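You operate a simulated robot arm through the tools that you are given. There is no shell and no other tool. Be economical: measure what you need, move in short steps, check, and stop when the job is done.

You run a simulated two-armed robot. Do the job below in one go: nothing can be reset, and whatever is moved stays where it is left.

TASK
Take the grey swatch and leave it in the cream crate. Fetch the brown swatch and set it on the right half of the wooden bench. Fetch the black swatch and set it on the shelf of the grey table. Take the white handle and put it on the left shelf under the wooden bench. Switch the white switch off. Take the reset ticket on the left half of the wooden bench and put it away on the work bench. Fetch the white panel from the orange rack and set it on the right shelf under the wooden bench. Put the small ticket from the right half of the wooden bench on top of the narrow carton there. Any order will do. Set down upright: reset ticket, small ticket.

It is judged by the outcome, as a careful person would: the job done as asked, and still so three seconds after it is handed in. It fails if anything else is knocked over, pushed out of place, dropped, spilled or broken.

THE ROBOT
Two 7-joint arms with two-finger parallel grippers on one trunk, on a base that drives. Base frame: it is fixed to the floor where the robot stands at the start and does not move with it; the origin is under the middle of the robot, x ahead of it, y to its left, z up; the surface under the hand at the start is at about z = 0.908. Units: m, rad, N and s.
The left shoulder is at the start at [0.164, 0.166, 1.088], the right one opposite. Places, roughly: black swatch [0.5, 0, 1]; brown swatch [0.5, 0.25, 1]; cream crate (32x24x15 cm) [0.5, 2.2, 0.4]; grey swatch [0.5, 0.25, 1]; left shelf under the wooden bench [0.6, -0.2, 0.3]; narrow carton [0.75, -1.5, 1]; reset ticket [0.75, -0.25, 1]; right half of the wooden bench [0.6, -1.8, 0.9]; right shelf under the wooden bench [0.6, -1.7, 0.3]; shelf of the grey table [0.6, 1.9, 0.3]; small ticket [0.75, -1, 1]; white handle (13x2x6 cm) [0.7, 0.2, 0.9]; white panel (30x20x2 cm) [0.5, -0.9, 1]; white switch [0.8, 0, 0.9]; work bench [-4.8, -0.7, 0.8]. Payload 4.4 kg a hand.
The tool frame of a hand sits at the grasp point between the pads (the TCP): z along the fingers, y along the line on which they close. The tips reach 0.023 m beyond it. The gripper opens to 0.094 m. The fingers are 0.038 m wide and 0.01 m thick; the gripper's body (0.054 by 0.096 m) begins 0.039 m behind the TCP.
Orientation is that of the tool frame in the base frame, as a unit quaternion [w, x, y, z]. With the fingers straight down and closing along the base's y, the tool's x points along the base's -x, its y along +y and its z along -z.

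THE INTERFACE
- The arms move only by the tool step_arm. It takes "left_commands", "right_commands" or both (then of equal length, played together; a hand with none holds still); each is one flat list of numbers, 7 for each row, row after row: the turn, a rotation vector about the tool's x, y, z in units of 90 degrees (1.0 is 90 degrees), then the shift along the tool's x, y, z in units of 300 mm (1.0 is 300 mm), then the gripper command, from -1 (fully open) to 1 (shut), values between in proportion. In form: [ax, ay, az, x, y, z, jaw, ax, ay, az, x, y, z, jaw, ...]. A call has 1 to 8 rows; each row is the pose to reach, as a shift and turn from the pose commanded when the call began, along the tool's axes at that moment. A call with a number of a shift or a turn outside -1 to 1 is refused whole. Rows are played at 5 a second. More than 0.05 m and 0.15 rad between two rows, or a gripper value outside its range, and nothing of the call is played. A pose out of reach is approached as far as the arm can. The call stops where the force on the tool passes 40 N (or 10 N more than at its start, if that is more) or the arm is blocked; 0.2 s more then pass. The fingers move at their own pace (about 0.072 m/s each) and stop on an object; they squeeze with about 40 N. The grip force told is the motor's: it shows also when the fingers shut on nothing. Time passes only in rows, and 0.2 s behind the last, so rows that repeat a pose let the fingers close. It gives the time, the measured TCP pose, the force on the tool (base axes), the opening and the grip force at its end, in the units of the frame above (readings bear some noise), with the torque about the TCP (base axes, N m) and any sound that the robot's microphone picked up, and new pictures: "show" is both (left out), scene, wrist or none (wrist: the cameras of the hands that moved).
- Cameras (640 x 400 px; columns grow to the right, rows downward): "scene" is now at [0.2971, -0.0244, 1.2728]; the picture's right is [-0.34, -0.94, -0.01], its down [-0.07, 0.03, -1.00] and it looks along [0.94, -0.34, -0.07] (base axes); focal length 214 px, centre (320, 200). "left" rides on the left gripper at [0.087, -0.016, -0.074] in its tool frame; the picture's right is [0.18, 0.98, 0.00], its down [-0.58, 0.11, -0.81] and it looks along [-0.79, 0.15, 0.59] (tool axes); focal length 243 px, centre (320, 200). "right" rides on the right gripper at [0.087, 0.016, -0.074] in its tool frame; the picture's right is [-0.18, 0.98, 0.00], its down [-0.58, -0.11, -0.81] and it looks along [-0.79, -0.15, 0.59] (tool axes); focal length 243 px, centre (320, 200). There is no depth. A picture from a camera that has moved, and an enlarged one, comes with that camera's place and axes in the base frame and with its lens. The place of the scene camera against the robot may be out by one fixed shift of up to 0.012 m in any direction.
- lift_body(by): slides the trunk up (or, below 0, down) by that many m; the arms and the scene camera ride with it, the base frame stays. It gives what a move gives, with no picture.
- steer(legs): drives the robot by 1 to 6 legs, each [ahead, left, turn to the left] in m, m and rad, along the robot's own axes; the way and the turn of a leg run together, so that a leg with both is an arc; at most 1.5 m and 3.142 rad a leg. The arms and the cameras ride along, it lands a little off, and it stops where it bumps. It gives what a move gives, and a new picture of the scene camera.
- pan_tilt(pan, tilt): turns the head with the scene camera to pan (to the left, within 1.396 rad either way) and tilt (down, from -0.506 to 1.204), counted from straight ahead of the robot. It gives what a move gives, and a new picture of the scene camera.
- enlarge(camera, box): a new picture of the part [left, top, right, bottom] of that camera's present view, enlarged. It takes no simulated time.
- finish_job(): hands the job in; it is judged then, once.

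Go step by step. Nothing tells you exact positions but the pictures and the camera data: compare them with the known pose of the tool, close in by small moves and look again before you grip or let go. The budget is 217 turns and 260 pictures, counting those below and the enlarged ones. Unless the task says otherwise, let go and move clear before handing in, and close with one line.

The tools are called after "Emit:" as a command line: name --argument value ..., lists and objects as JSON in quotes. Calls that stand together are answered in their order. step_arm: Moves the arms, as the interface text tells. Its arguments: {"type":"object","properties":{"left_commands":{"type":"array"},"right_commands":{"type":"array"},"show":{"type":"string","enum":["both","scene","wrist","none"]}},"required":[]} The other tools are called the same way: lift_body (by) slides the trunk up or down; steer (legs) drives the base; pan_tilt (pan, tilt) turns the head that bears the scene camera; enlarge (camera, box) takes an enlarged picture of a part of a camera's view; finish_job () hands the job in.

At the start:

```text
time: 0.0
left_eef_pos: [0.4223, 0.0945, 1.2865]
left_tool_rot: [0.017, -0.001, 1.0, 0.003]
left_wrist_force: [0.3, -0.3, 0.4]
left_wrist_torque: [0.02, 0.0, -0.04]
left_finger_gap: 0.0938
left_grip_force: 0.1
right_eef_pos: [0.4045, -0.2621, 1.2737]
right_tool_rot: [0.014, -0.001, 1.0, 0.003]
right_wrist_force: [-0.1, -0.9, 1.0]
right_wrist_torque: [0.0, 0.01, -0.01]
right_finger_gap: 0.094
right_grip_force: 0.1
trunk travel left (down, up): [-0.1, 0.288]
robot x, y, heading: [-0.0033, -0.0029, 0.0]
head pan, tilt: [-0.346, 0.089]
```

scene: 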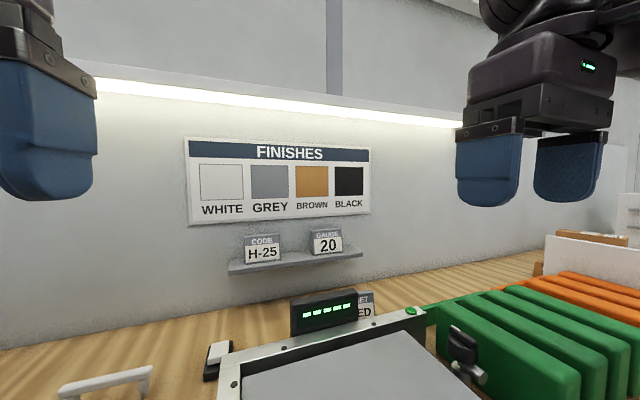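
right: 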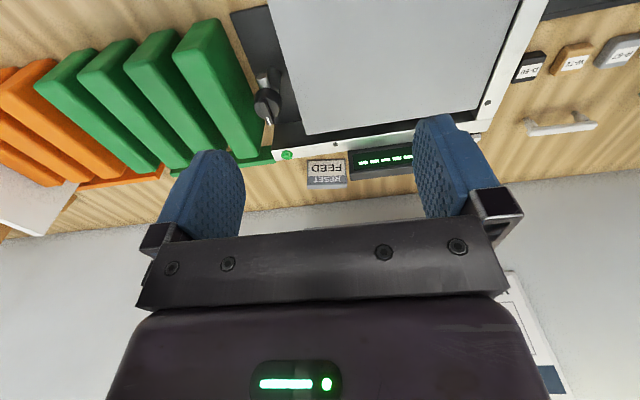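
left: 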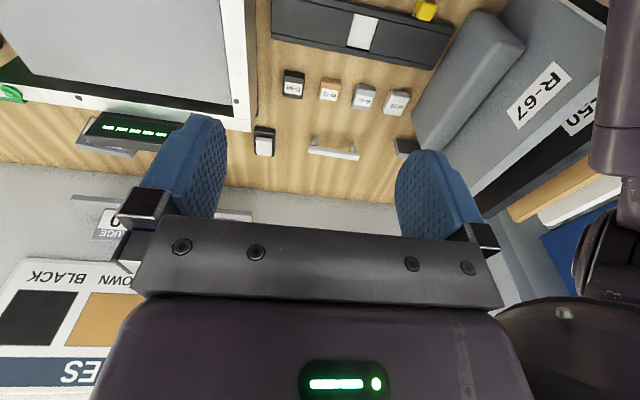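

I see the bench with a machine, swatches on the left, green/orange racks on the right. First I look around with the head.

Emit:
pan_tilt --pan 0.4 --tilt 0.75

Emit:
pan_tilt --pan -0.6 --tilt 0.6

Emit:
pan_tilt --pan -1.2 --tilt 0.5

Emit:
pan_tilt --pan 1.2 --tilt 0.5

```text
time: 1.1
left_eef_pos: [0.4243, 0.0947, 1.2876]
left_tool_rot: [0.017, -0.001, 1.0, 0.003]
left_wrist_force: [0.7, -0.2, 0.3]
left_wrist_torque: [-0.01, -0.04, 0.0]
left_finger_gap: 0.094
left_grip_force: 0.0
right_eef_pos: [0.4084, -0.2632, 1.2701]
right_tool_rot: [0.012, -0.001, 1.0, 0.003]
right_wrist_force: [0.9, 0.1, -0.2]
right_wrist_torque: [0.04, 0.02, -0.01]
right_finger_gap: 0.094
right_grip_force: 0.0
trunk travel left (down, up): [-0.1, 0.288]
robot x, y, heading: [-0.0034, 0.001, 0.003]
head pan, tilt: [0.4, 0.75]
camera scene: at [0.2906, 0.0387, 1.2117], right [0.39, -0.92, 0.0], down [-0.62, -0.26, -0.74], along [0.68, 0.29, -0.67], focal length 214 px, centre (320, 200)
```

scene: 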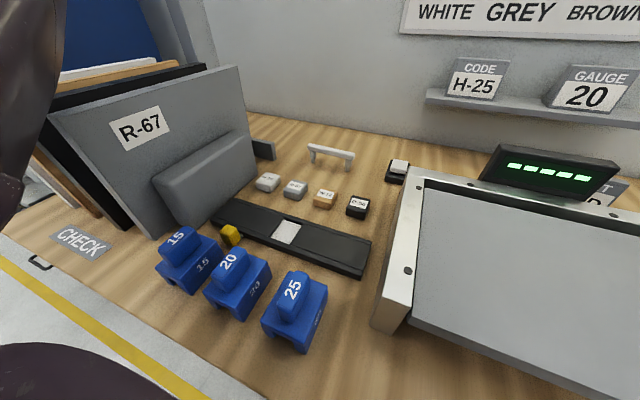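

```text
time: 2.4
left_eef_pos: [0.4243, 0.094, 1.2868]
left_tool_rot: [0.017, 0.0, 1.0, 0.003]
left_wrist_force: [0.8, -0.5, 0.0]
left_wrist_torque: [-0.01, 0.02, 0.0]
left_finger_gap: 0.0939
left_grip_force: 0.0
right_eef_pos: [0.4077, -0.2634, 1.2706]
right_tool_rot: [0.013, -0.001, 1.0, 0.003]
right_wrist_force: [0.2, -0.3, -0.5]
right_wrist_torque: [-0.01, -0.01, -0.01]
right_finger_gap: 0.094
right_grip_force: 0.1
trunk travel left (down, up): [-0.1, 0.288]
robot x, y, heading: [-0.0004, -0.0033, -0.001]
head pan, tilt: [-0.6, 0.6]
camera scene: at [0.2873, -0.044, 1.2238], right [-0.56, -0.83, -0.01], down [-0.45, 0.32, -0.83], along [0.69, -0.46, -0.56], focal length 214 px, centre (320, 200)
```

scene: 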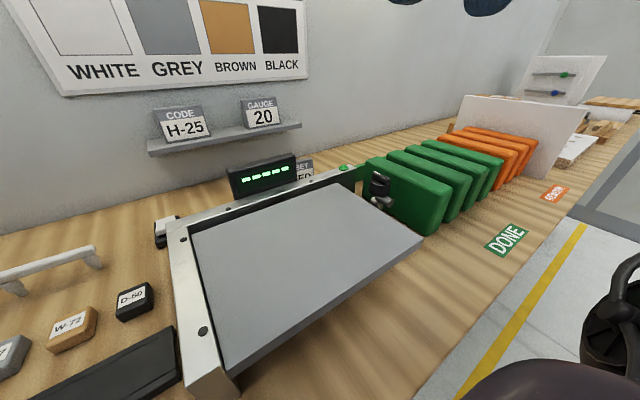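

```text
time: 3.4
left_eef_pos: [0.426, 0.0939, 1.2854]
left_tool_rot: [0.016, 0.0, 1.0, 0.002]
left_wrist_force: [0.0, 0.6, -0.3]
left_wrist_torque: [0.0, -0.01, 0.01]
left_finger_gap: 0.094
left_grip_force: 0.0
right_eef_pos: [0.4092, -0.264, 1.2697]
right_tool_rot: [0.011, -0.001, 1.0, 0.004]
right_wrist_force: [0.7, 0.6, 0.2]
right_wrist_torque: [0.05, -0.01, -0.03]
right_finger_gap: 0.0939
right_grip_force: 0.0
trunk travel left (down, up): [-0.1, 0.288]
robot x, y, heading: [-0.0009, 0.0014, -0.003]
head pan, tilt: [-1.201, 0.499]
camera scene: at [0.2476, -0.0794, 1.2319], right [-0.93, -0.36, -0.02], down [-0.16, 0.45, -0.88], along [0.33, -0.81, -0.48], focal length 214 px, centre (320, 200)
```

scene: 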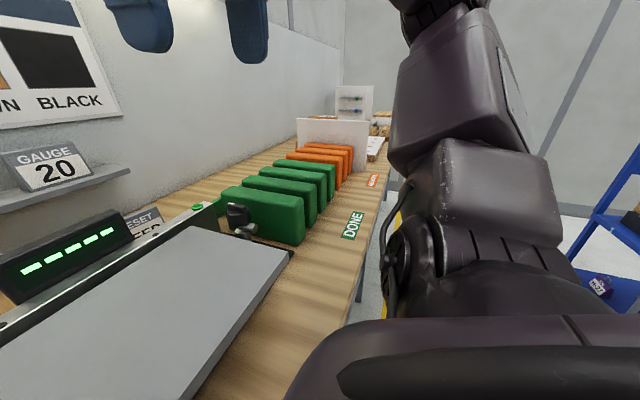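

```text
time: 5.6
left_eef_pos: [0.4255, 0.0925, 1.2858]
left_tool_rot: [0.016, 0.0, 1.0, 0.002]
left_wrist_force: [0.7, -0.3, -0.8]
left_wrist_torque: [0.04, 0.02, 0.01]
left_finger_gap: 0.0942
left_grip_force: 0.1
right_eef_pos: [0.4087, -0.2649, 1.2701]
right_tool_rot: [0.011, -0.001, 1.0, 0.003]
right_wrist_force: [0.1, -0.1, 0.3]
right_wrist_torque: [0.01, -0.01, -0.01]
right_finger_gap: 0.0944
right_grip_force: 0.1
trunk travel left (down, up): [-0.1, 0.288]
robot x, y, heading: [-0.0014, -0.0009, 0.0]
head pan, tilt: [1.201, 0.499]
camera scene: at [0.2481, 0.0897, 1.2326], right [0.93, -0.36, 0.01], down [-0.16, -0.44, -0.88], along [0.32, 0.82, -0.47], focal length 214 px, centre (320, 200)
```

scene: 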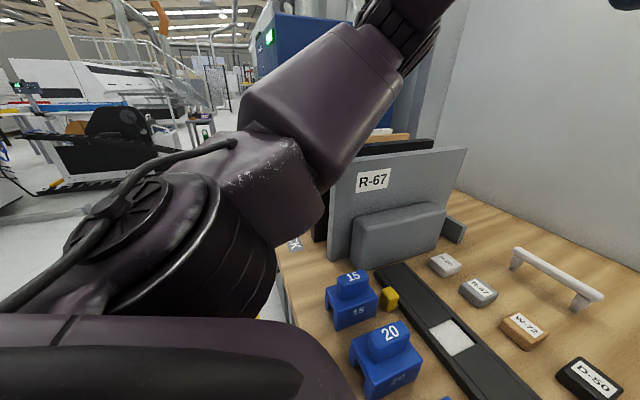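

The swatches sit around x≈0.6, y≈0.09–0.23, handle around (0.71,0.19), switch around (0.76,0.03). I look closer at them.

Emit:
pan_tilt --pan 0.2 --tilt 0.6

Emit:
enlarge --camera "scene" --box '[160, 100, 400, 250]'

Emit:
enlarge --camera "left" --box '[240, 40, 440, 165]'

```text
time: 6.8
left_eef_pos: [0.4264, 0.0942, 1.284]
left_tool_rot: [0.015, 0.001, 1.0, 0.002]
left_wrist_force: [-0.4, -0.5, -0.6]
left_wrist_torque: [-0.01, 0.01, 0.02]
left_finger_gap: 0.094
left_grip_force: 0.1
right_eef_pos: [0.4102, -0.2651, 1.2692]
right_tool_rot: [0.011, 0.0, 1.0, 0.003]
right_wrist_force: [-0.5, 0.8, 0.0]
right_wrist_torque: [-0.01, -0.05, -0.03]
right_finger_gap: 0.0939
right_grip_force: 0.1
trunk travel left (down, up): [-0.1, 0.288]
robot x, y, heading: [-0.0013, -0.0017, 0.001]
head pan, tilt: [0.201, 0.6]
camera scene: at [0.3025, 0.0228, 1.2236], right [0.2, -0.98, 0.0], down [-0.54, -0.11, -0.83], along [0.82, 0.17, -0.55], focal length 214 px, centre (320, 200)
```

scene: 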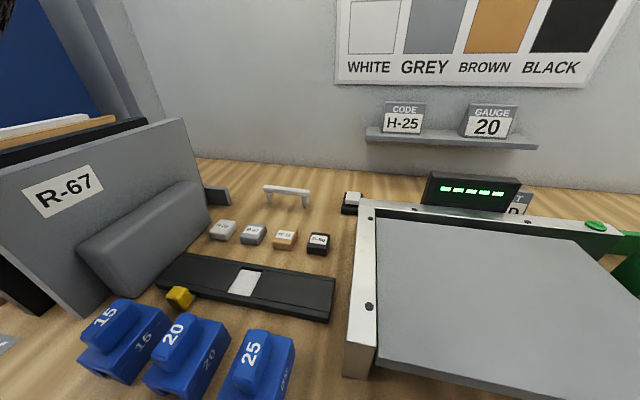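

```text
2.67 times, centred on (280, 175) of scene
camera zoom: at [0.3025, 0.0228, 1.2236], right [0.2, -0.98, 0.0], down [-0.54, -0.11, -0.83], along [0.82, 0.17, -0.55], focal length 572 px, centre (427, 267)
```

zoom: 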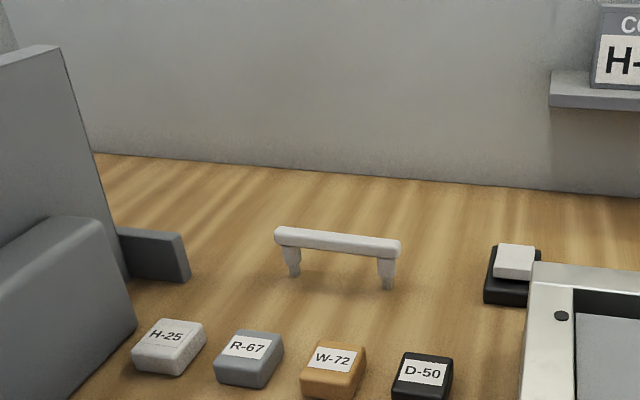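

```text
3.20 times, centred on (340, 102) of left
camera zoom: at [0.3379, 0.0764, 1.3559], right [-0.18, 0.98, 0.0], down [0.56, 0.1, 0.83], along [0.81, 0.15, -0.56], focal length 776 px, centre (256, 512)
```

zoom: 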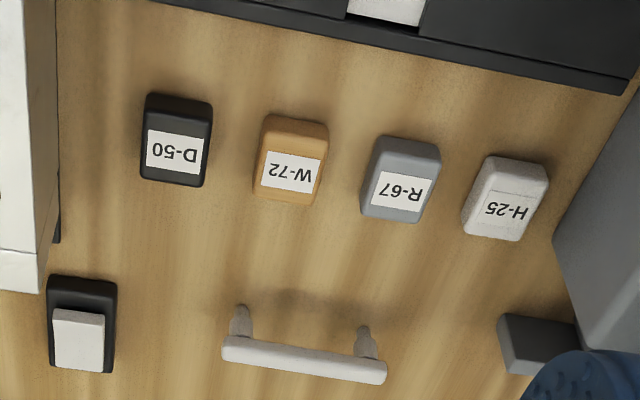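

Swatches lie at x≈0.588, y≈0.211 (grey), 0.144 (brown), 0.077 (black). I bring the left hand forward and lower to get a close view of the switch and swatches.

Emit:
step_arm --left_commands '[0, 0, 0, -0.097, 0, 0.09, -1, 0, 0, 0, -0.194, 0, 0.18, -1, 0, 0, 0, -0.29, 0, 0.27, -1, 0, 0, 0, -0.387, 0, 0.36, -1, 0, 0, 0, -0.484, 0, 0.45, -1, 0, 0, 0, -0.58, 0, 0.54, -1]' --show "none"

Emit:
enlarge --camera "left" --box '[0, 0, 640, 400]'

Emit:
enlarge --camera "scene" --box '[320, 170, 400, 220]'

```text
time: 8.4
left_eef_pos: [0.5486, 0.0977, 1.2153]
left_tool_rot: [0.089, -0.026, 0.995, 0.029]
left_wrist_force: [0.1, -1.3, -1.3]
left_wrist_torque: [0.04, -0.03, 0.01]
left_finger_gap: 0.0939
left_grip_force: 0.1
right_eef_pos: [0.3508, -0.2783, 1.3108]
right_tool_rot: [0.058, -0.011, 0.998, 0.013]
right_wrist_force: [-1.2, -0.4, 0.0]
right_wrist_torque: [-0.01, -0.04, 0.01]
right_finger_gap: 0.0941
right_grip_force: 0.1
trunk travel left (down, up): [-0.1, 0.288]
robot x, y, heading: [-0.0028, 0.001, 0.02]
head pan, tilt: [0.201, 0.6]
stopped in row 6 (left hand): the arm was blocked; the commanded pose is now the measured one
```

```text
1.00 times, centred on (320, 200) of left (not enlarged: the box is as wide or as high as the picture)
camera zoom: at [0.4531, 0.0724, 1.2718], right [-0.24, 0.97, 0.02], down [0.42, 0.09, 0.9], along [0.88, 0.22, -0.43], focal length 243 px, centre (320, 200)
```

zoom: 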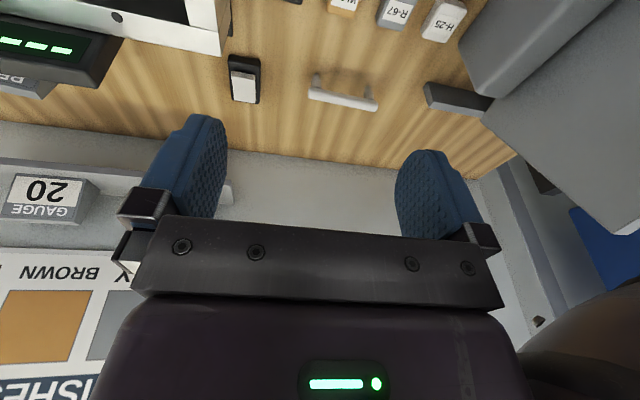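

```text
8.00 times, centred on (360, 195) of scene
camera zoom: at [0.2471, 0.0077, 1.2545], right [0.22, -0.97, -0.02], down [-0.52, -0.1, -0.85], along [0.83, 0.2, -0.53], focal length 1716 px, centre (0, 240)
```

zoom: 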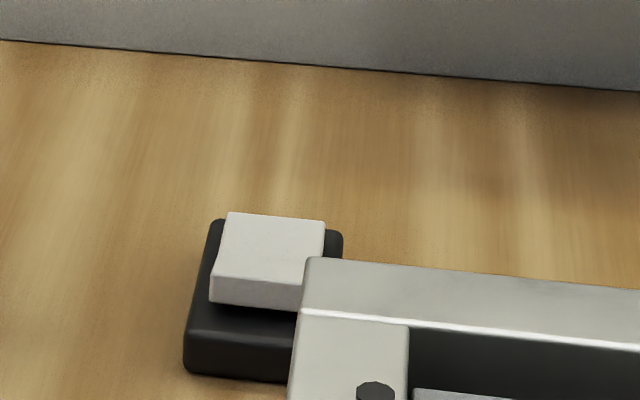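

The left arm was blocked and the body tipped a bit. I must see what it touches, so I look left.

Emit:
pan_tilt --pan 0.9 --tilt 0.5

```text
time: 9.5
left_eef_pos: [0.5521, 0.0957, 1.2189]
left_tool_rot: [0.091, -0.023, 0.995, 0.027]
left_wrist_force: [0.2, 1.1, -0.4]
left_wrist_torque: [0.0, 0.01, 0.03]
left_finger_gap: 0.0939
left_grip_force: 0.0
right_eef_pos: [0.3507, -0.2786, 1.3125]
right_tool_rot: [0.06, -0.009, 0.998, 0.013]
right_wrist_force: [-0.6, -0.5, 0.1]
right_wrist_torque: [-0.01, -0.02, 0.02]
right_finger_gap: 0.0941
right_grip_force: 0.1
trunk travel left (down, up): [-0.1, 0.288]
robot x, y, heading: [-0.0008, 0.0014, 0.02]
head pan, tilt: [0.901, 0.499]
camera scene: at [0.2175, 0.0605, 1.2642], right [0.8, -0.61, 0.02], down [-0.25, -0.36, -0.9], along [0.55, 0.71, -0.44], focal length 214 px, centre (320, 200)
```

scene: 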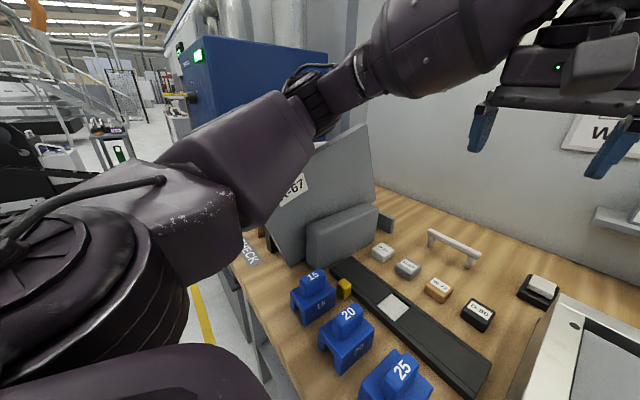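

The left elbow seems to press on the R-67 panel. I back the arm out the way it came.

Emit:
step_arm --left_commands '[0, 0, 0, 0.03, 0, -0.09, -1, 0, 0, 0, 0.1, 0, -0.18, -1, 0, 0, 0, 0.2, 0, -0.22, -1, 0, 0, 0, 0.3, 0, -0.25, -1, 0, 0, 0, 0.4, 0, -0.25, -1]' --show "scene"

```text
time: 10.9
left_eef_pos: [0.447, 0.0912, 1.2487]
left_tool_rot: [0.079, -0.012, 0.997, 0.019]
left_wrist_force: [-0.4, -0.5, 0.4]
left_wrist_torque: [0.01, 0.02, -0.01]
left_finger_gap: 0.094
left_grip_force: 0.0
right_eef_pos: [0.3843, -0.2703, 1.2908]
right_tool_rot: [0.035, -0.009, 0.999, 0.009]
right_wrist_force: [0.2, -0.1, 0.0]
right_wrist_torque: [-0.01, 0.01, -0.01]
right_finger_gap: 0.0939
right_grip_force: 0.0
trunk travel left (down, up): [-0.1, 0.288]
robot x, y, heading: [-0.0035, 0.0028, 0.016]
head pan, tilt: [0.901, 0.499]
stopped in row 5 (left hand): the arm was blocked; the commanded pose is now the measured one
camera scene: at [0.2473, 0.0688, 1.2494], right [0.79, -0.61, 0.01], down [-0.27, -0.36, -0.89], along [0.55, 0.7, -0.45], focal length 214 px, centre (320, 200)
```

scene: 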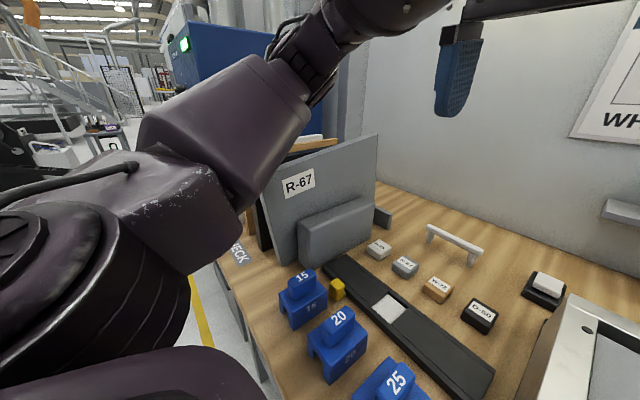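

The panel still stands in place; the elbow still rubs. I raise the trunk to lift the arm off.

Emit:
lift_body --by 0.15

Emit:
pan_tilt --pan 0.9 --tilt 0.6

```text
time: 12.7
left_eef_pos: [0.4941, 0.1099, 1.3488]
left_tool_rot: [0.03, -0.012, 0.999, 0.01]
left_wrist_force: [0.6, -0.2, -0.3]
left_wrist_torque: [-0.01, 0.0, -0.01]
left_finger_gap: 0.094
left_grip_force: 0.0
right_eef_pos: [0.4319, -0.2535, 1.41]
right_tool_rot: [-0.002, -0.006, 1.0, 0.0]
right_wrist_force: [0.3, -0.4, -0.5]
right_wrist_torque: [-0.01, 0.06, 0.0]
right_finger_gap: 0.094
right_grip_force: 0.1
trunk travel left (down, up): [-0.25, 0.138]
robot x, y, heading: [-0.0041, 0.0005, 0.013]
head pan, tilt: [0.901, 0.499]
```

```text
time: 13.3
left_eef_pos: [0.4922, 0.108, 1.3515]
left_tool_rot: [0.033, -0.011, 0.999, 0.009]
left_wrist_force: [-0.7, 0.5, 0.5]
left_wrist_torque: [-0.03, 0.02, -0.05]
left_finger_gap: 0.094
left_grip_force: 0.1
right_eef_pos: [0.4295, -0.2516, 1.411]
right_tool_rot: [0.001, -0.007, 1.0, -0.001]
right_wrist_force: [-0.4, -0.4, 0.2]
right_wrist_torque: [-0.02, 0.05, -0.03]
right_finger_gap: 0.0942
right_grip_force: 0.1
trunk travel left (down, up): [-0.25, 0.138]
robot x, y, heading: [-0.0012, 0.002, 0.011]
head pan, tilt: [0.901, 0.6]
camera scene: at [0.1462, 0.0831, 1.3887], right [0.79, -0.61, 0.0], down [-0.35, -0.45, -0.83], along [0.51, 0.65, -0.56], focal length 214 px, centre (320, 200)
```

scene: 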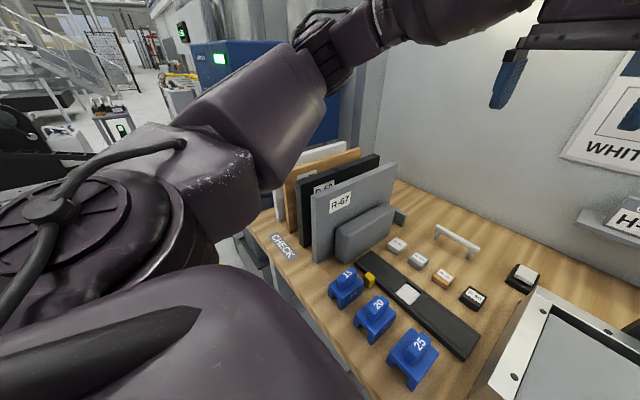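

The arm is free and the panels stand unmoved. I strafe the robot right by 0.35 m so the left elbow stays clear of the panel stack.

Emit:
steer --legs '[[0, -0.35, -0.011]]'

Emit:
pan_tilt --pan 0.5 --tilt 0.6

```text
time: 16.9
left_eef_pos: [0.4953, -0.243, 1.3494]
left_tool_rot: [0.031, -0.006, 0.999, 0.009]
left_wrist_force: [-1.0, -0.7, 0.9]
left_wrist_torque: [0.01, -0.01, -0.02]
left_finger_gap: 0.0938
left_grip_force: 0.1
right_eef_pos: [0.43, -0.6038, 1.4121]
right_tool_rot: [0.0, -0.001, 1.0, 0.0]
right_wrist_force: [-1.0, -0.4, 0.6]
right_wrist_torque: [0.0, 0.01, 0.01]
right_finger_gap: 0.094
right_grip_force: 0.1
trunk travel left (down, up): [-0.25, 0.138]
robot x, y, heading: [0.0024, -0.3474, 0.002]
head pan, tilt: [0.901, 0.6]
camera scene: at [0.1496, -0.2663, 1.3887], right [0.79, -0.62, 0.0], down [-0.35, -0.44, -0.83], along [0.51, 0.65, -0.56], focal length 214 px, centre (320, 200)
```

scene: 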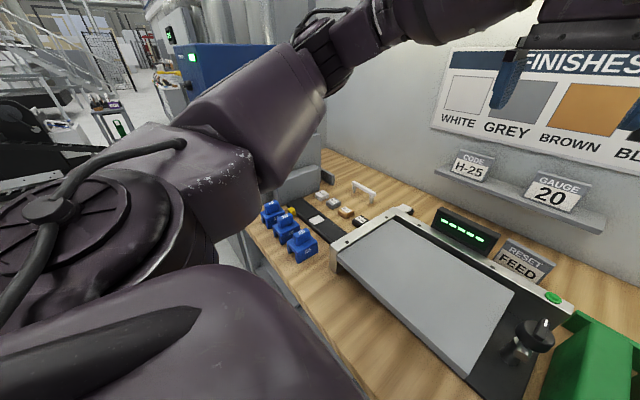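

```text
time: 17.8
left_eef_pos: [0.497, -0.2428, 1.35]
left_tool_rot: [0.031, -0.009, 0.999, 0.01]
left_wrist_force: [0.1, -0.1, 0.0]
left_wrist_torque: [-0.02, -0.01, -0.01]
left_finger_gap: 0.0937
left_grip_force: 0.1
right_eef_pos: [0.4308, -0.6033, 1.4112]
right_tool_rot: [0.001, -0.002, 1.0, 0.0]
right_wrist_force: [-0.2, -0.2, -0.1]
right_wrist_torque: [0.02, -0.03, 0.0]
right_finger_gap: 0.0937
right_grip_force: 0.0
trunk travel left (down, up): [-0.25, 0.138]
robot x, y, heading: [0.0043, -0.3439, 0.004]
head pan, tilt: [0.499, 0.6]
camera scene: at [0.1724, -0.2928, 1.3887], right [0.48, -0.88, 0.0], down [-0.49, -0.27, -0.83], along [0.72, 0.4, -0.56], focal length 214 px, centre (320, 200)
```

scene: 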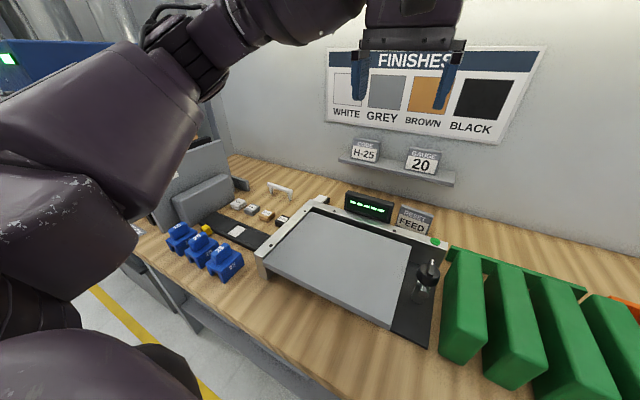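

The view is clear now. I move the left hand left above the machine toward the swatches, staying high.

Emit:
step_arm --left_commands '[0.005, 0.015, 0.004, 0, 0.14, 0, -0.32, 0.01, 0.03, 0.008, 0, 0.28, 0, -0.32, 0.013, 0.039, 0.011, 0, 0.42, 0, -0.32, 0.013, 0.039, 0.011, 0, 0.56, 0, -0.32, 0.013, 0.039, 0.011, 0, 0.7, 0, -0.32, 0.013, 0.039, 0.011, 0, 0.84, 0, -0.32, 0.013, 0.039, 0.011, 0, 0.98, 0, -0.32]' --show "scene"

```text
time: 19.4
left_eef_pos: [0.4887, 0.0537, 1.3545]
left_tool_rot: [0.002, 0.001, 1.0, -0.002]
left_wrist_force: [0.0, 0.5, -0.4]
left_wrist_torque: [0.01, 0.01, -0.02]
left_finger_gap: 0.0621
left_grip_force: 0.0
right_eef_pos: [0.4297, -0.6032, 1.4116]
right_tool_rot: [0.0, -0.002, 1.0, -0.001]
right_wrist_force: [-0.8, 0.3, 0.1]
right_wrist_torque: [-0.03, 0.04, -0.01]
right_finger_gap: 0.0938
right_grip_force: 0.1
trunk travel left (down, up): [-0.25, 0.138]
robot x, y, heading: [0.0012, -0.3505, 0.004]
head pan, tilt: [0.499, 0.6]
camera scene: at [0.1718, -0.2921, 1.3888], right [0.48, -0.88, 0.0], down [-0.49, -0.27, -0.83], along [0.72, 0.4, -0.56], focal length 214 px, centre (320, 200)
```

scene: 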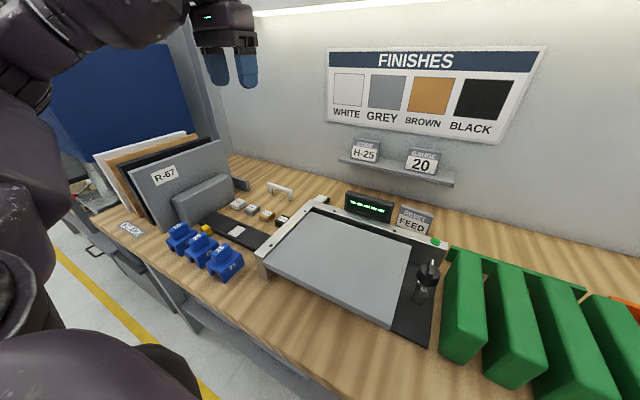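

Arm clear. Now down above the grey swatch.

Emit:
step_arm --left_commands '[0, 0, 0, -0.041, 0.075, 0.121, -0.32, 0, 0, 0, -0.082, 0.149, 0.242, -0.32, 0, 0, 0, -0.123, 0.224, 0.363, -0.32, 0, 0, 0, -0.164, 0.299, 0.484, -0.32, 0, 0, 0, -0.205, 0.374, 0.606, -0.32, 0, 0, 0, -0.246, 0.448, 0.727, -0.32, 0, 0, 0, -0.287, 0.523, 0.848, -0.32]'

```text
time: 21.0
left_eef_pos: [0.5772, 0.2063, 1.0994]
left_tool_rot: [0.001, 0.001, 1.0, -0.001]
left_wrist_force: [-0.1, 0.5, -0.3]
left_wrist_torque: [-0.01, 0.02, 0.0]
left_finger_gap: 0.0621
left_grip_force: 0.1
right_eef_pos: [0.4304, -0.6028, 1.4114]
right_tool_rot: [0.0, -0.002, 1.0, 0.0]
right_wrist_force: [1.0, 0.2, 0.0]
right_wrist_torque: [-0.03, 0.0, -0.01]
right_finger_gap: 0.0941
right_grip_force: 0.1
trunk travel left (down, up): [-0.25, 0.138]
robot x, y, heading: [0.0007, -0.3474, 0.004]
head pan, tilt: [0.499, 0.6]
camera scene: at [0.1734, -0.2922, 1.3884], right [0.48, -0.88, 0.0], down [-0.5, -0.27, -0.82], along [0.72, 0.4, -0.57], focal length 214 px, centre (320, 200)
camera left: at [0.4914, 0.1904, 1.1736], right [-0.18, 0.98, 0.0], down [0.58, 0.11, 0.81], along [0.79, 0.15, -0.59], focal length 243 px, centre (320, 200)
```

scene: 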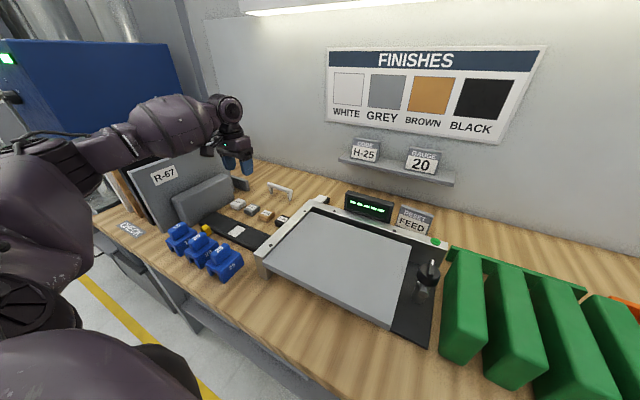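
left: 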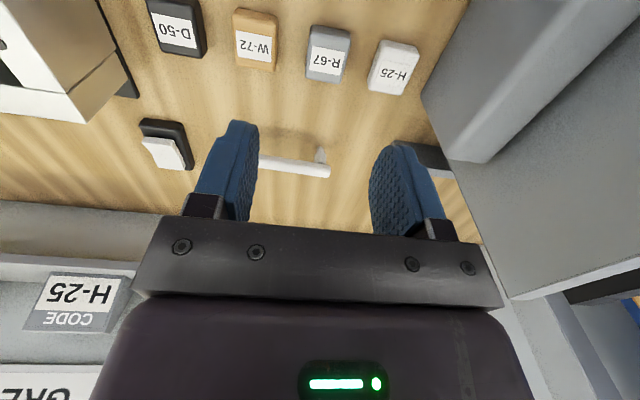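

Grey swatch measured at (0.589, 0.2165). I go down to z≈0.975 and look.

Emit:
step_arm --left_commands '[0, 0, 0, -0.04, 0.034, 0.1, -0.32, 0, 0, 0, -0.04, 0.034, 0.21, -0.32, 0, 0, 0, -0.04, 0.034, 0.31, -0.32, 0, 0, 0, -0.04, 0.034, 0.415, -0.32]'

```text
time: 22.0
left_eef_pos: [0.5895, 0.2183, 0.9756]
left_tool_rot: [0.001, 0.002, 1.0, -0.001]
left_wrist_force: [-0.6, -0.5, -0.5]
left_wrist_torque: [0.0, -0.02, 0.02]
left_finger_gap: 0.0622
left_grip_force: 0.1
right_eef_pos: [0.4295, -0.604, 1.4121]
right_tool_rot: [0.0, -0.002, 1.0, 0.0]
right_wrist_force: [0.1, -0.6, -0.2]
right_wrist_torque: [-0.04, -0.03, -0.01]
right_finger_gap: 0.0941
right_grip_force: 0.1
trunk travel left (down, up): [-0.25, 0.138]
robot x, y, heading: [-0.0016, -0.3495, 0.005]
head pan, tilt: [0.499, 0.6]
camera scene: at [0.1727, -0.2927, 1.3886], right [0.48, -0.88, 0.0], down [-0.5, -0.27, -0.82], along [0.72, 0.4, -0.57], focal length 214 px, centre (320, 200)
camera left: at [0.5032, 0.2009, 1.0496], right [-0.18, 0.98, 0.0], down [0.58, 0.11, 0.81], along [0.79, 0.15, -0.59], focal length 243 px, centre (320, 200)
```

scene: 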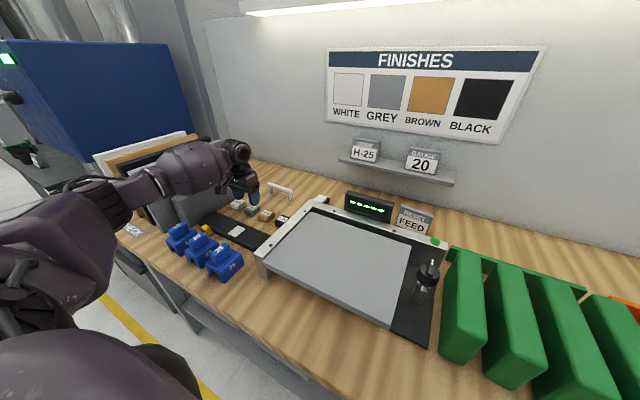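
left: 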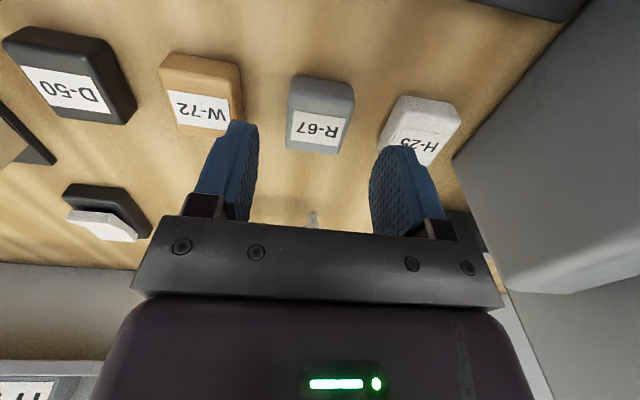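

Aligned. Descend to z≈0.936 and grip.

Emit:
step_arm --left_commands '[0, 0, 0, 0.012, -0.006, 0.07, -0.32, 0, 0, 0, 0.012, -0.006, 0.131, -0.32, 0, 0, 0, 0.012, -0.006, 0.131, 0.5, 0, 0, 0, 0.012, -0.006, 0.131, 1, 0, 0, 0, 0.012, -0.006, 0.131, 1]' --show "wrist"

```text
time: 23.2
left_eef_pos: [0.5862, 0.2141, 0.9353]
left_tool_rot: [0.001, 0.0, 1.0, -0.001]
left_wrist_force: [0.2, 0.7, -0.4]
left_wrist_torque: [-0.01, -0.03, 0.02]
left_finger_gap: 0.0387
left_grip_force: 39.3
right_eef_pos: [0.4296, -0.604, 1.4112]
right_tool_rot: [0.0, -0.001, 1.0, 0.0]
right_wrist_force: [-0.8, -0.9, 0.4]
right_wrist_torque: [-0.01, 0.04, 0.0]
right_finger_gap: 0.0938
right_grip_force: 0.2
trunk travel left (down, up): [-0.25, 0.138]
robot x, y, heading: [0.0006, -0.3466, 0.003]
head pan, tilt: [0.499, 0.6]
camera left: at [0.5004, 0.1986, 1.0098], right [-0.18, 0.98, 0.0], down [0.58, 0.11, 0.81], along [0.79, 0.15, -0.59], focal length 243 px, centre (320, 200)
```

left: 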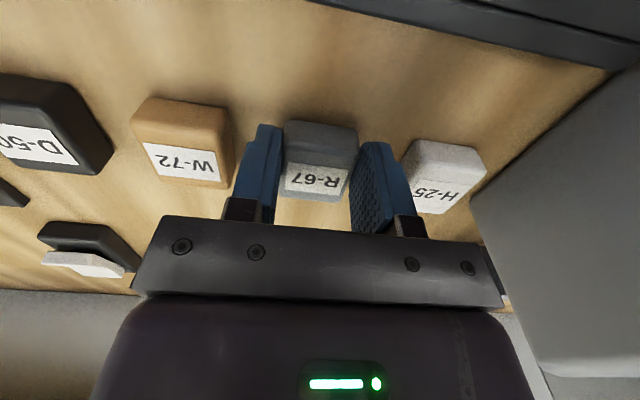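

The grey swatch is gripped. Lift it straight up.

Emit:
step_arm --left_commands '[0, 0, 0, 0, 0, -0.12, 1, 0, 0, 0, 0.05, -0.05, -0.27, 1, 0, 0, 0, 0.1, -0.1, -0.42, 1, 0, 0, 0, 0.15, -0.15, -0.56, 1, 0, 0, 0, 0.2, -0.2, -0.7, 1, 0, 0, 0, 0.25, -0.25, -0.84, 1, 0, 0, 0, 0.3, -0.3, -0.97, 1]' --show "wrist"

```text
time: 24.8
left_eef_pos: [0.4927, 0.1252, 1.2295]
left_tool_rot: [0.001, 0.0, 1.0, -0.001]
left_wrist_force: [-1.1, -0.2, -0.1]
left_wrist_torque: [0.0, -0.01, 0.03]
left_finger_gap: 0.0389
left_grip_force: 40.3
right_eef_pos: [0.4285, -0.6047, 1.4127]
right_tool_rot: [0.0, -0.002, 1.0, 0.0]
right_wrist_force: [0.3, 0.6, 0.0]
right_wrist_torque: [0.0, 0.03, 0.01]
right_finger_gap: 0.094
right_grip_force: 0.0
trunk travel left (down, up): [-0.25, 0.138]
robot x, y, heading: [0.0034, -0.3475, 0.007]
head pan, tilt: [0.499, 0.6]
camera left: at [0.4065, 0.109, 1.3032], right [-0.18, 0.98, 0.0], down [0.58, 0.11, 0.81], along [0.79, 0.15, -0.59], focal length 243 px, centre (320, 200)
```

left: 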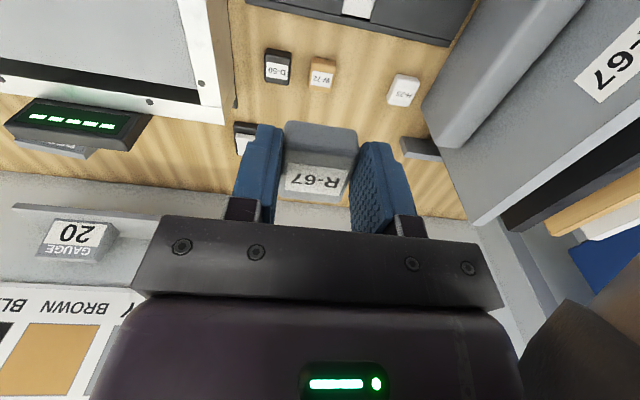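

Grey held. I tuck the left hand up and back, then strafe left 0.2 m to use the right hand on the black swatch.

Emit:
step_arm --left_commands '[0, 0, 0, 0.05, -0.1, -0.11, 1, 0, 0, 0, 0.1, -0.2, -0.22, 1, 0, 0, 0, 0.15, -0.3, -0.33, 1, 0, 0, 0, 0.2, -0.38, -0.43, 1]' --show "none"

Emit:
steer --legs '[[0, 0.2, -0.005]]'

```text
time: 25.8
left_eef_pos: [0.4338, 0.0131, 1.3578]
left_tool_rot: [0.0, 0.002, 1.0, -0.001]
left_wrist_force: [-1.4, 0.3, -0.6]
left_wrist_torque: [-0.01, 0.02, 0.01]
left_finger_gap: 0.0387
left_grip_force: 39.9
right_eef_pos: [0.4287, -0.6044, 1.4109]
right_tool_rot: [0.0, -0.002, 1.0, 0.0]
right_wrist_force: [-0.5, -0.2, -0.6]
right_wrist_torque: [0.02, -0.02, -0.01]
right_finger_gap: 0.0939
right_grip_force: 0.1
trunk travel left (down, up): [-0.25, 0.138]
robot x, y, heading: [0.0031, -0.3487, 0.005]
head pan, tilt: [0.499, 0.6]
```

```text
time: 28.2
left_eef_pos: [0.4367, 0.2076, 1.3559]
left_tool_rot: [0.001, 0.004, 1.0, -0.002]
left_wrist_force: [0.2, -0.3, -0.5]
left_wrist_torque: [-0.03, 0.02, 0.0]
left_finger_gap: 0.0385
left_grip_force: 40.3
right_eef_pos: [0.4274, -0.4071, 1.4122]
right_tool_rot: [0.0, 0.002, 1.0, 0.001]
right_wrist_force: [-0.1, 0.0, 0.5]
right_wrist_torque: [-0.04, 0.01, 0.01]
right_finger_gap: 0.0943
right_grip_force: 0.0
trunk travel left (down, up): [-0.25, 0.138]
robot x, y, heading: [-0.0007, -0.1512, -0.007]
head pan, tilt: [0.499, 0.6]
camera scene: at [0.1727, -0.0949, 1.3886], right [0.48, -0.88, 0.0], down [-0.5, -0.27, -0.82], along [0.73, 0.39, -0.57], focal length 214 px, centre (320, 200)
```

scene: 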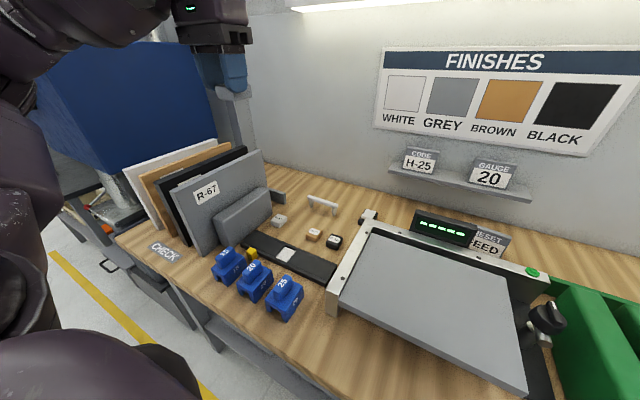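

Now the right hand goes across above the machine toward the black swatch.

Emit:
step_arm --right_commands '[0, 0, 0, -0.025, 0.14, 0.01, -0.32, 0, 0, 0, -0.05, 0.28, 0.02, -0.32, 0, 0, 0, -0.075, 0.42, 0.03, -0.32, 0, 0, 0, -0.1, 0.56, 0.04, -0.32, 0, 0, 0, -0.125, 0.7, 0.05, -0.32, 0, 0, 0, -0.15, 0.84, 0.06, -0.32, 0, 0, 0, -0.167, 0.95, 0.07, -0.32]' --show "none"

Emit:
step_arm --right_commands '[0, 0, 0, -0.045, 0.083, 0.12, -0.32, 0, 0, 0, -0.09, 0.166, 0.24, -0.32, 0, 0, 0, -0.135, 0.25, 0.36, -0.32, 0, 0, 0, -0.18, 0.333, 0.48, -0.32, 0, 0, 0, -0.225, 0.416, 0.6, -0.32, 0, 0, 0, -0.27, 0.5, 0.72, -0.32, 0, 0, 0, -0.315, 0.583, 0.84, -0.32, 0, 0, 0, -0.36, 0.667, 0.96, -0.32]'

```text
time: 29.8
left_eef_pos: [0.4368, 0.2097, 1.3566]
left_tool_rot: [0.001, 0.003, 1.0, -0.002]
left_wrist_force: [-0.3, -0.7, -0.7]
left_wrist_torque: [-0.01, 0.0, -0.01]
left_finger_gap: 0.0385
left_grip_force: 39.8
right_eef_pos: [0.4029, -0.2838, 1.4071]
right_tool_rot: [0.0, 0.002, 1.0, 0.0]
right_wrist_force: [-0.3, 0.8, 0.6]
right_wrist_torque: [-0.02, 0.02, 0.01]
right_finger_gap: 0.0622
right_grip_force: 0.0
right hand out of reach, approached as far as the arm can: row 3, 4, 5, 6, 7
trunk travel left (down, up): [-0.25, 0.138]
robot x, y, heading: [-0.0033, -0.1504, -0.005]
head pan, tilt: [0.499, 0.6]
```

```text
time: 31.6
left_eef_pos: [0.437, 0.2084, 1.3563]
left_tool_rot: [0.002, 0.004, 1.0, -0.001]
left_wrist_force: [1.2, 0.9, 0.0]
left_wrist_torque: [0.0, 0.02, 0.01]
left_finger_gap: 0.0387
left_grip_force: 39.7
right_eef_pos: [0.437, -0.2959, 1.192]
right_tool_rot: [0.001, 0.002, 1.0, 0.002]
right_wrist_force: [0.1, -0.1, -0.4]
right_wrist_torque: [0.02, 0.01, -0.01]
right_finger_gap: 0.0619
right_grip_force: 0.1
right hand out of reach, approached as far as the arm can: row 1, 2, 3, 4, 5, 6, 7, 8
trunk travel left (down, up): [-0.25, 0.138]
robot x, y, heading: [-0.0005, -0.1487, -0.007]
head pan, tilt: [0.499, 0.6]
camera scene: at [0.1729, -0.0955, 1.3887], right [0.48, -0.88, 0.0], down [-0.5, -0.27, -0.82], along [0.73, 0.39, -0.57], focal length 214 px, centre (320, 200)
camera right: at [0.3488, -0.2797, 1.2667], right [0.19, 0.98, 0.0], down [0.58, -0.11, 0.81], along [0.79, -0.15, -0.59], focal length 243 px, centre (320, 200)
```

scene: 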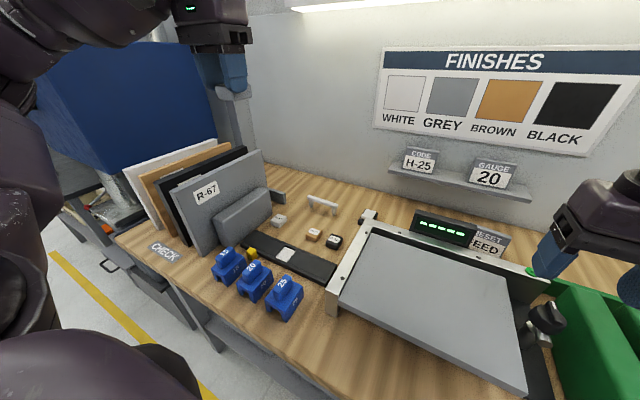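
right: 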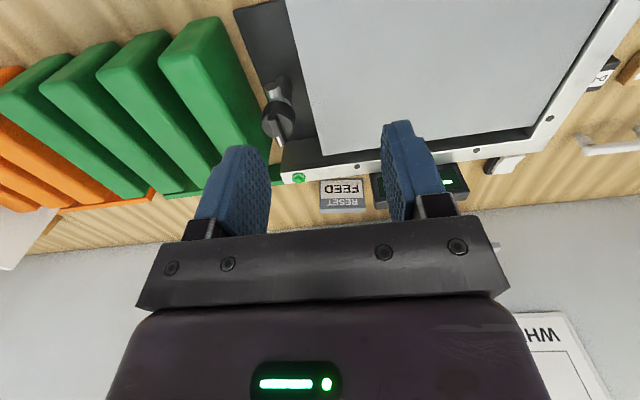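

The right arm cannot reach across its midline. I raise it, back the robot 0.2 m and strafe left so the right hand faces the black swatch and the left elbow stays off the panels.

Emit:
step_arm --right_commands '[0, 0, 0, 0, 0, -0.15, -0.32, 0, 0, 0, 0, 0, -0.3, -0.32, 0, 0, 0, 0, 0, -0.45, -0.32, 0, 0, 0, 0, 0, -0.6, -0.32]' --show "none"

Emit:
steer --legs '[[-0.22, 0, 0.007], [0, 0.42, 0]]'

```text
time: 32.6
left_eef_pos: [0.4358, 0.2085, 1.3564]
left_tool_rot: [0.001, 0.004, 1.0, -0.001]
left_wrist_force: [-0.8, -0.2, -1.0]
left_wrist_torque: [0.0, 0.06, 0.0]
left_finger_gap: 0.0385
left_grip_force: 40.2
right_eef_pos: [0.4373, -0.2967, 1.3713]
right_tool_rot: [0.0, 0.001, 1.0, 0.001]
right_wrist_force: [0.9, 0.0, -0.2]
right_wrist_torque: [0.0, 0.03, 0.01]
right_finger_gap: 0.0624
right_grip_force: 0.0
trunk travel left (down, up): [-0.25, 0.138]
robot x, y, heading: [0.0007, -0.1486, -0.003]
head pan, tilt: [0.499, 0.6]
```

```text
time: 38.1
left_eef_pos: [0.2148, 0.6241, 1.3568]
left_tool_rot: [0.001, 0.003, 1.0, -0.001]
left_wrist_force: [0.0, 0.0, -0.6]
left_wrist_torque: [-0.03, 0.0, 0.0]
left_finger_gap: 0.0385
left_grip_force: 40.1
right_eef_pos: [0.2159, 0.1188, 1.3708]
right_tool_rot: [-0.001, 0.001, 1.0, 0.001]
right_wrist_force: [0.0, 0.2, 0.2]
right_wrist_torque: [-0.04, 0.04, 0.0]
right_finger_gap: 0.0622
right_grip_force: 0.0
trunk travel left (down, up): [-0.25, 0.138]
robot x, y, heading: [-0.2195, 0.2632, -0.001]
head pan, tilt: [0.499, 0.6]
camera scene: at [-0.0488, 0.3193, 1.3887], right [0.48, -0.88, 0.0], down [-0.5, -0.27, -0.83], along [0.73, 0.39, -0.56], focal length 214 px, centre (320, 200)
```

scene: 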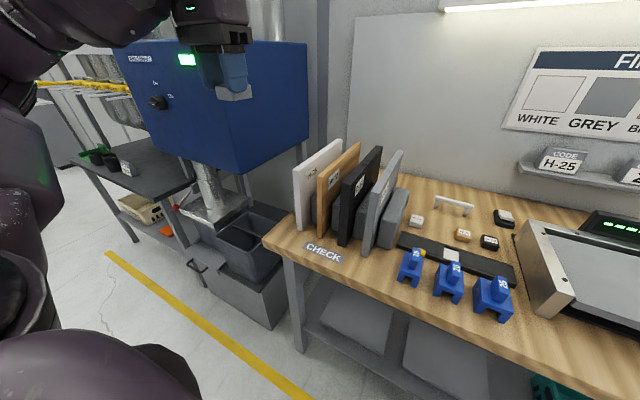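

Good overview: grey table with cream crate on its lower shelf to the left. The right hand now reaches forward to the black swatch.

Emit:
step_arm --right_commands '[0, 0, 0, -0.15, -0.015, 0.04, -0.32, 0, 0, 0, -0.3, -0.03, 0.09, -0.32, 0, 0, 0, -0.45, -0.045, 0.14, -0.32, 0, 0, 0, -0.6, -0.06, 0.2, -0.32, 0, 0, 0, -0.75, -0.075, 0.27, -0.32, 0, 0, 0, -0.88, -0.09, 0.35, -0.32, 0, 0, 0, -0.98, -0.11, 0.45, -0.32]' --show "none"

Emit:
step_arm --right_commands '[0, 0, 0, -0.06, 0, 0.1, -0.32, 0, 0, 0, -0.12, 0, 0.2, -0.32, 0, 0, 0, -0.18, 0, 0.28, -0.32, 0, 0, 0, -0.22, 0, 0.36, -0.32]'

```text
time: 39.7
left_eef_pos: [0.2154, 0.6221, 1.3566]
left_tool_rot: [0.0, 0.003, 1.0, -0.001]
left_wrist_force: [0.1, -0.4, -0.6]
left_wrist_torque: [0.02, 0.06, 0.01]
left_finger_gap: 0.0387
left_grip_force: 40.4
right_eef_pos: [0.3794, -0.004, 1.2448]
right_tool_rot: [0.001, 0.001, 1.0, 0.001]
right_wrist_force: [0.0, -0.4, -0.2]
right_wrist_torque: [0.02, 0.05, 0.01]
right_finger_gap: 0.062
right_grip_force: 0.0
right hand out of reach, approached as far as the arm can: row 1, 2, 3, 4, 5, 6, 7
trunk travel left (down, up): [-0.25, 0.138]
robot x, y, heading: [-0.219, 0.2628, -0.005]
head pan, tilt: [0.499, 0.6]
```

```text
time: 40.7
left_eef_pos: [0.2159, 0.6237, 1.3566]
left_tool_rot: [0.001, 0.004, 1.0, -0.001]
left_wrist_force: [-0.5, 0.1, -0.9]
left_wrist_torque: [0.0, 0.03, 0.03]
left_finger_gap: 0.0385
left_grip_force: 39.7
right_eef_pos: [0.3875, -0.0381, 1.1508]
right_tool_rot: [0.001, 0.001, 1.0, 0.001]
right_wrist_force: [-0.1, -0.4, -0.2]
right_wrist_torque: [0.01, 0.03, 0.0]
right_finger_gap: 0.0619
right_grip_force: 0.1
right hand out of reach, approached as far as the arm can: row 1, 2, 3, 4
trunk travel left (down, up): [-0.25, 0.138]
robot x, y, heading: [-0.2227, 0.2627, 0.001]
head pan, tilt: [0.499, 0.6]
camera scene: at [-0.0484, 0.3188, 1.3886], right [0.48, -0.88, 0.0], down [-0.5, -0.27, -0.82], along [0.72, 0.39, -0.57], focal length 214 px, centre (320, 200)
camera right: at [0.2994, -0.022, 1.2251], right [0.19, 0.98, 0.0], down [0.58, -0.11, 0.81], along [0.79, -0.15, -0.59], focal length 243 px, centre (320, 200)
```

scene: 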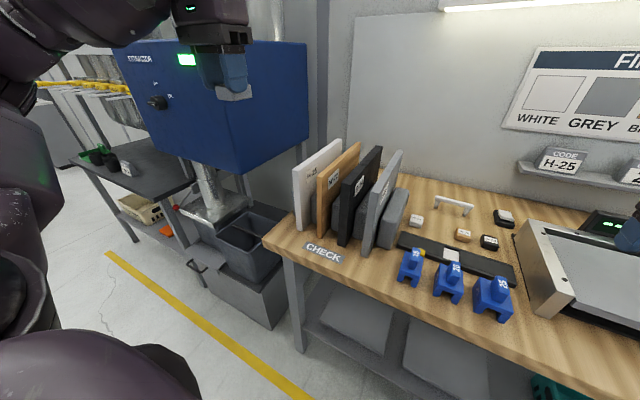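
right: 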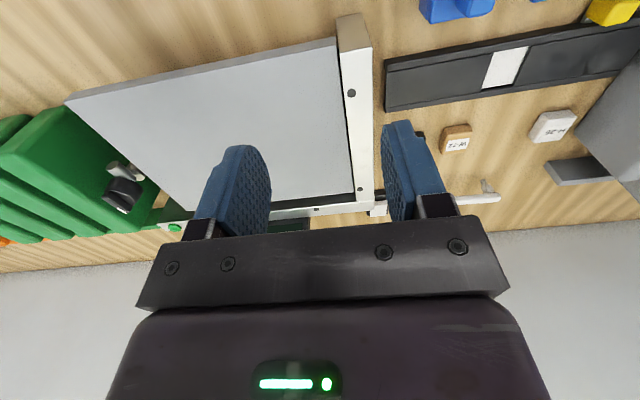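

The right arm is stuck against a joint limit in this posture. I try swinging it outward and forward to regain a better posture.

Emit:
step_arm --right_commands '[0, 0, 0, 0, -0.13, -0.1, -0.32, 0, 0, 0, 0, -0.26, -0.2, -0.32, 0, 0, 0, -0.1, -0.38, -0.25, -0.32, 0, 0, 0, -0.24, -0.38, -0.25, -0.32, 0, 0, 0, -0.38, -0.38, -0.25, -0.32, 0, 0, 0, -0.52, -0.38, -0.25, -0.32, 0, 0, 0, -0.66, -0.38, -0.25, -0.32]' --show "none"

```text
time: 42.3
left_eef_pos: [0.2144, 0.6247, 1.357]
left_tool_rot: [0.003, 0.004, 1.0, -0.001]
left_wrist_force: [0.2, 0.5, -0.2]
left_wrist_torque: [-0.02, 0.01, 0.04]
left_finger_gap: 0.0386
left_grip_force: 39.6
right_eef_pos: [0.4383, -0.1565, 1.229]
right_tool_rot: [0.001, 0.001, 1.0, 0.0]
right_wrist_force: [0.6, -0.3, -0.5]
right_wrist_torque: [0.02, 0.01, -0.01]
right_finger_gap: 0.062
right_grip_force: 0.0
right hand out of reach, approached as far as the arm can: row 4, 5, 6, 7
trunk travel left (down, up): [-0.25, 0.138]
robot x, y, heading: [-0.2187, 0.2654, 0.001]
head pan, tilt: [0.499, 0.6]
```

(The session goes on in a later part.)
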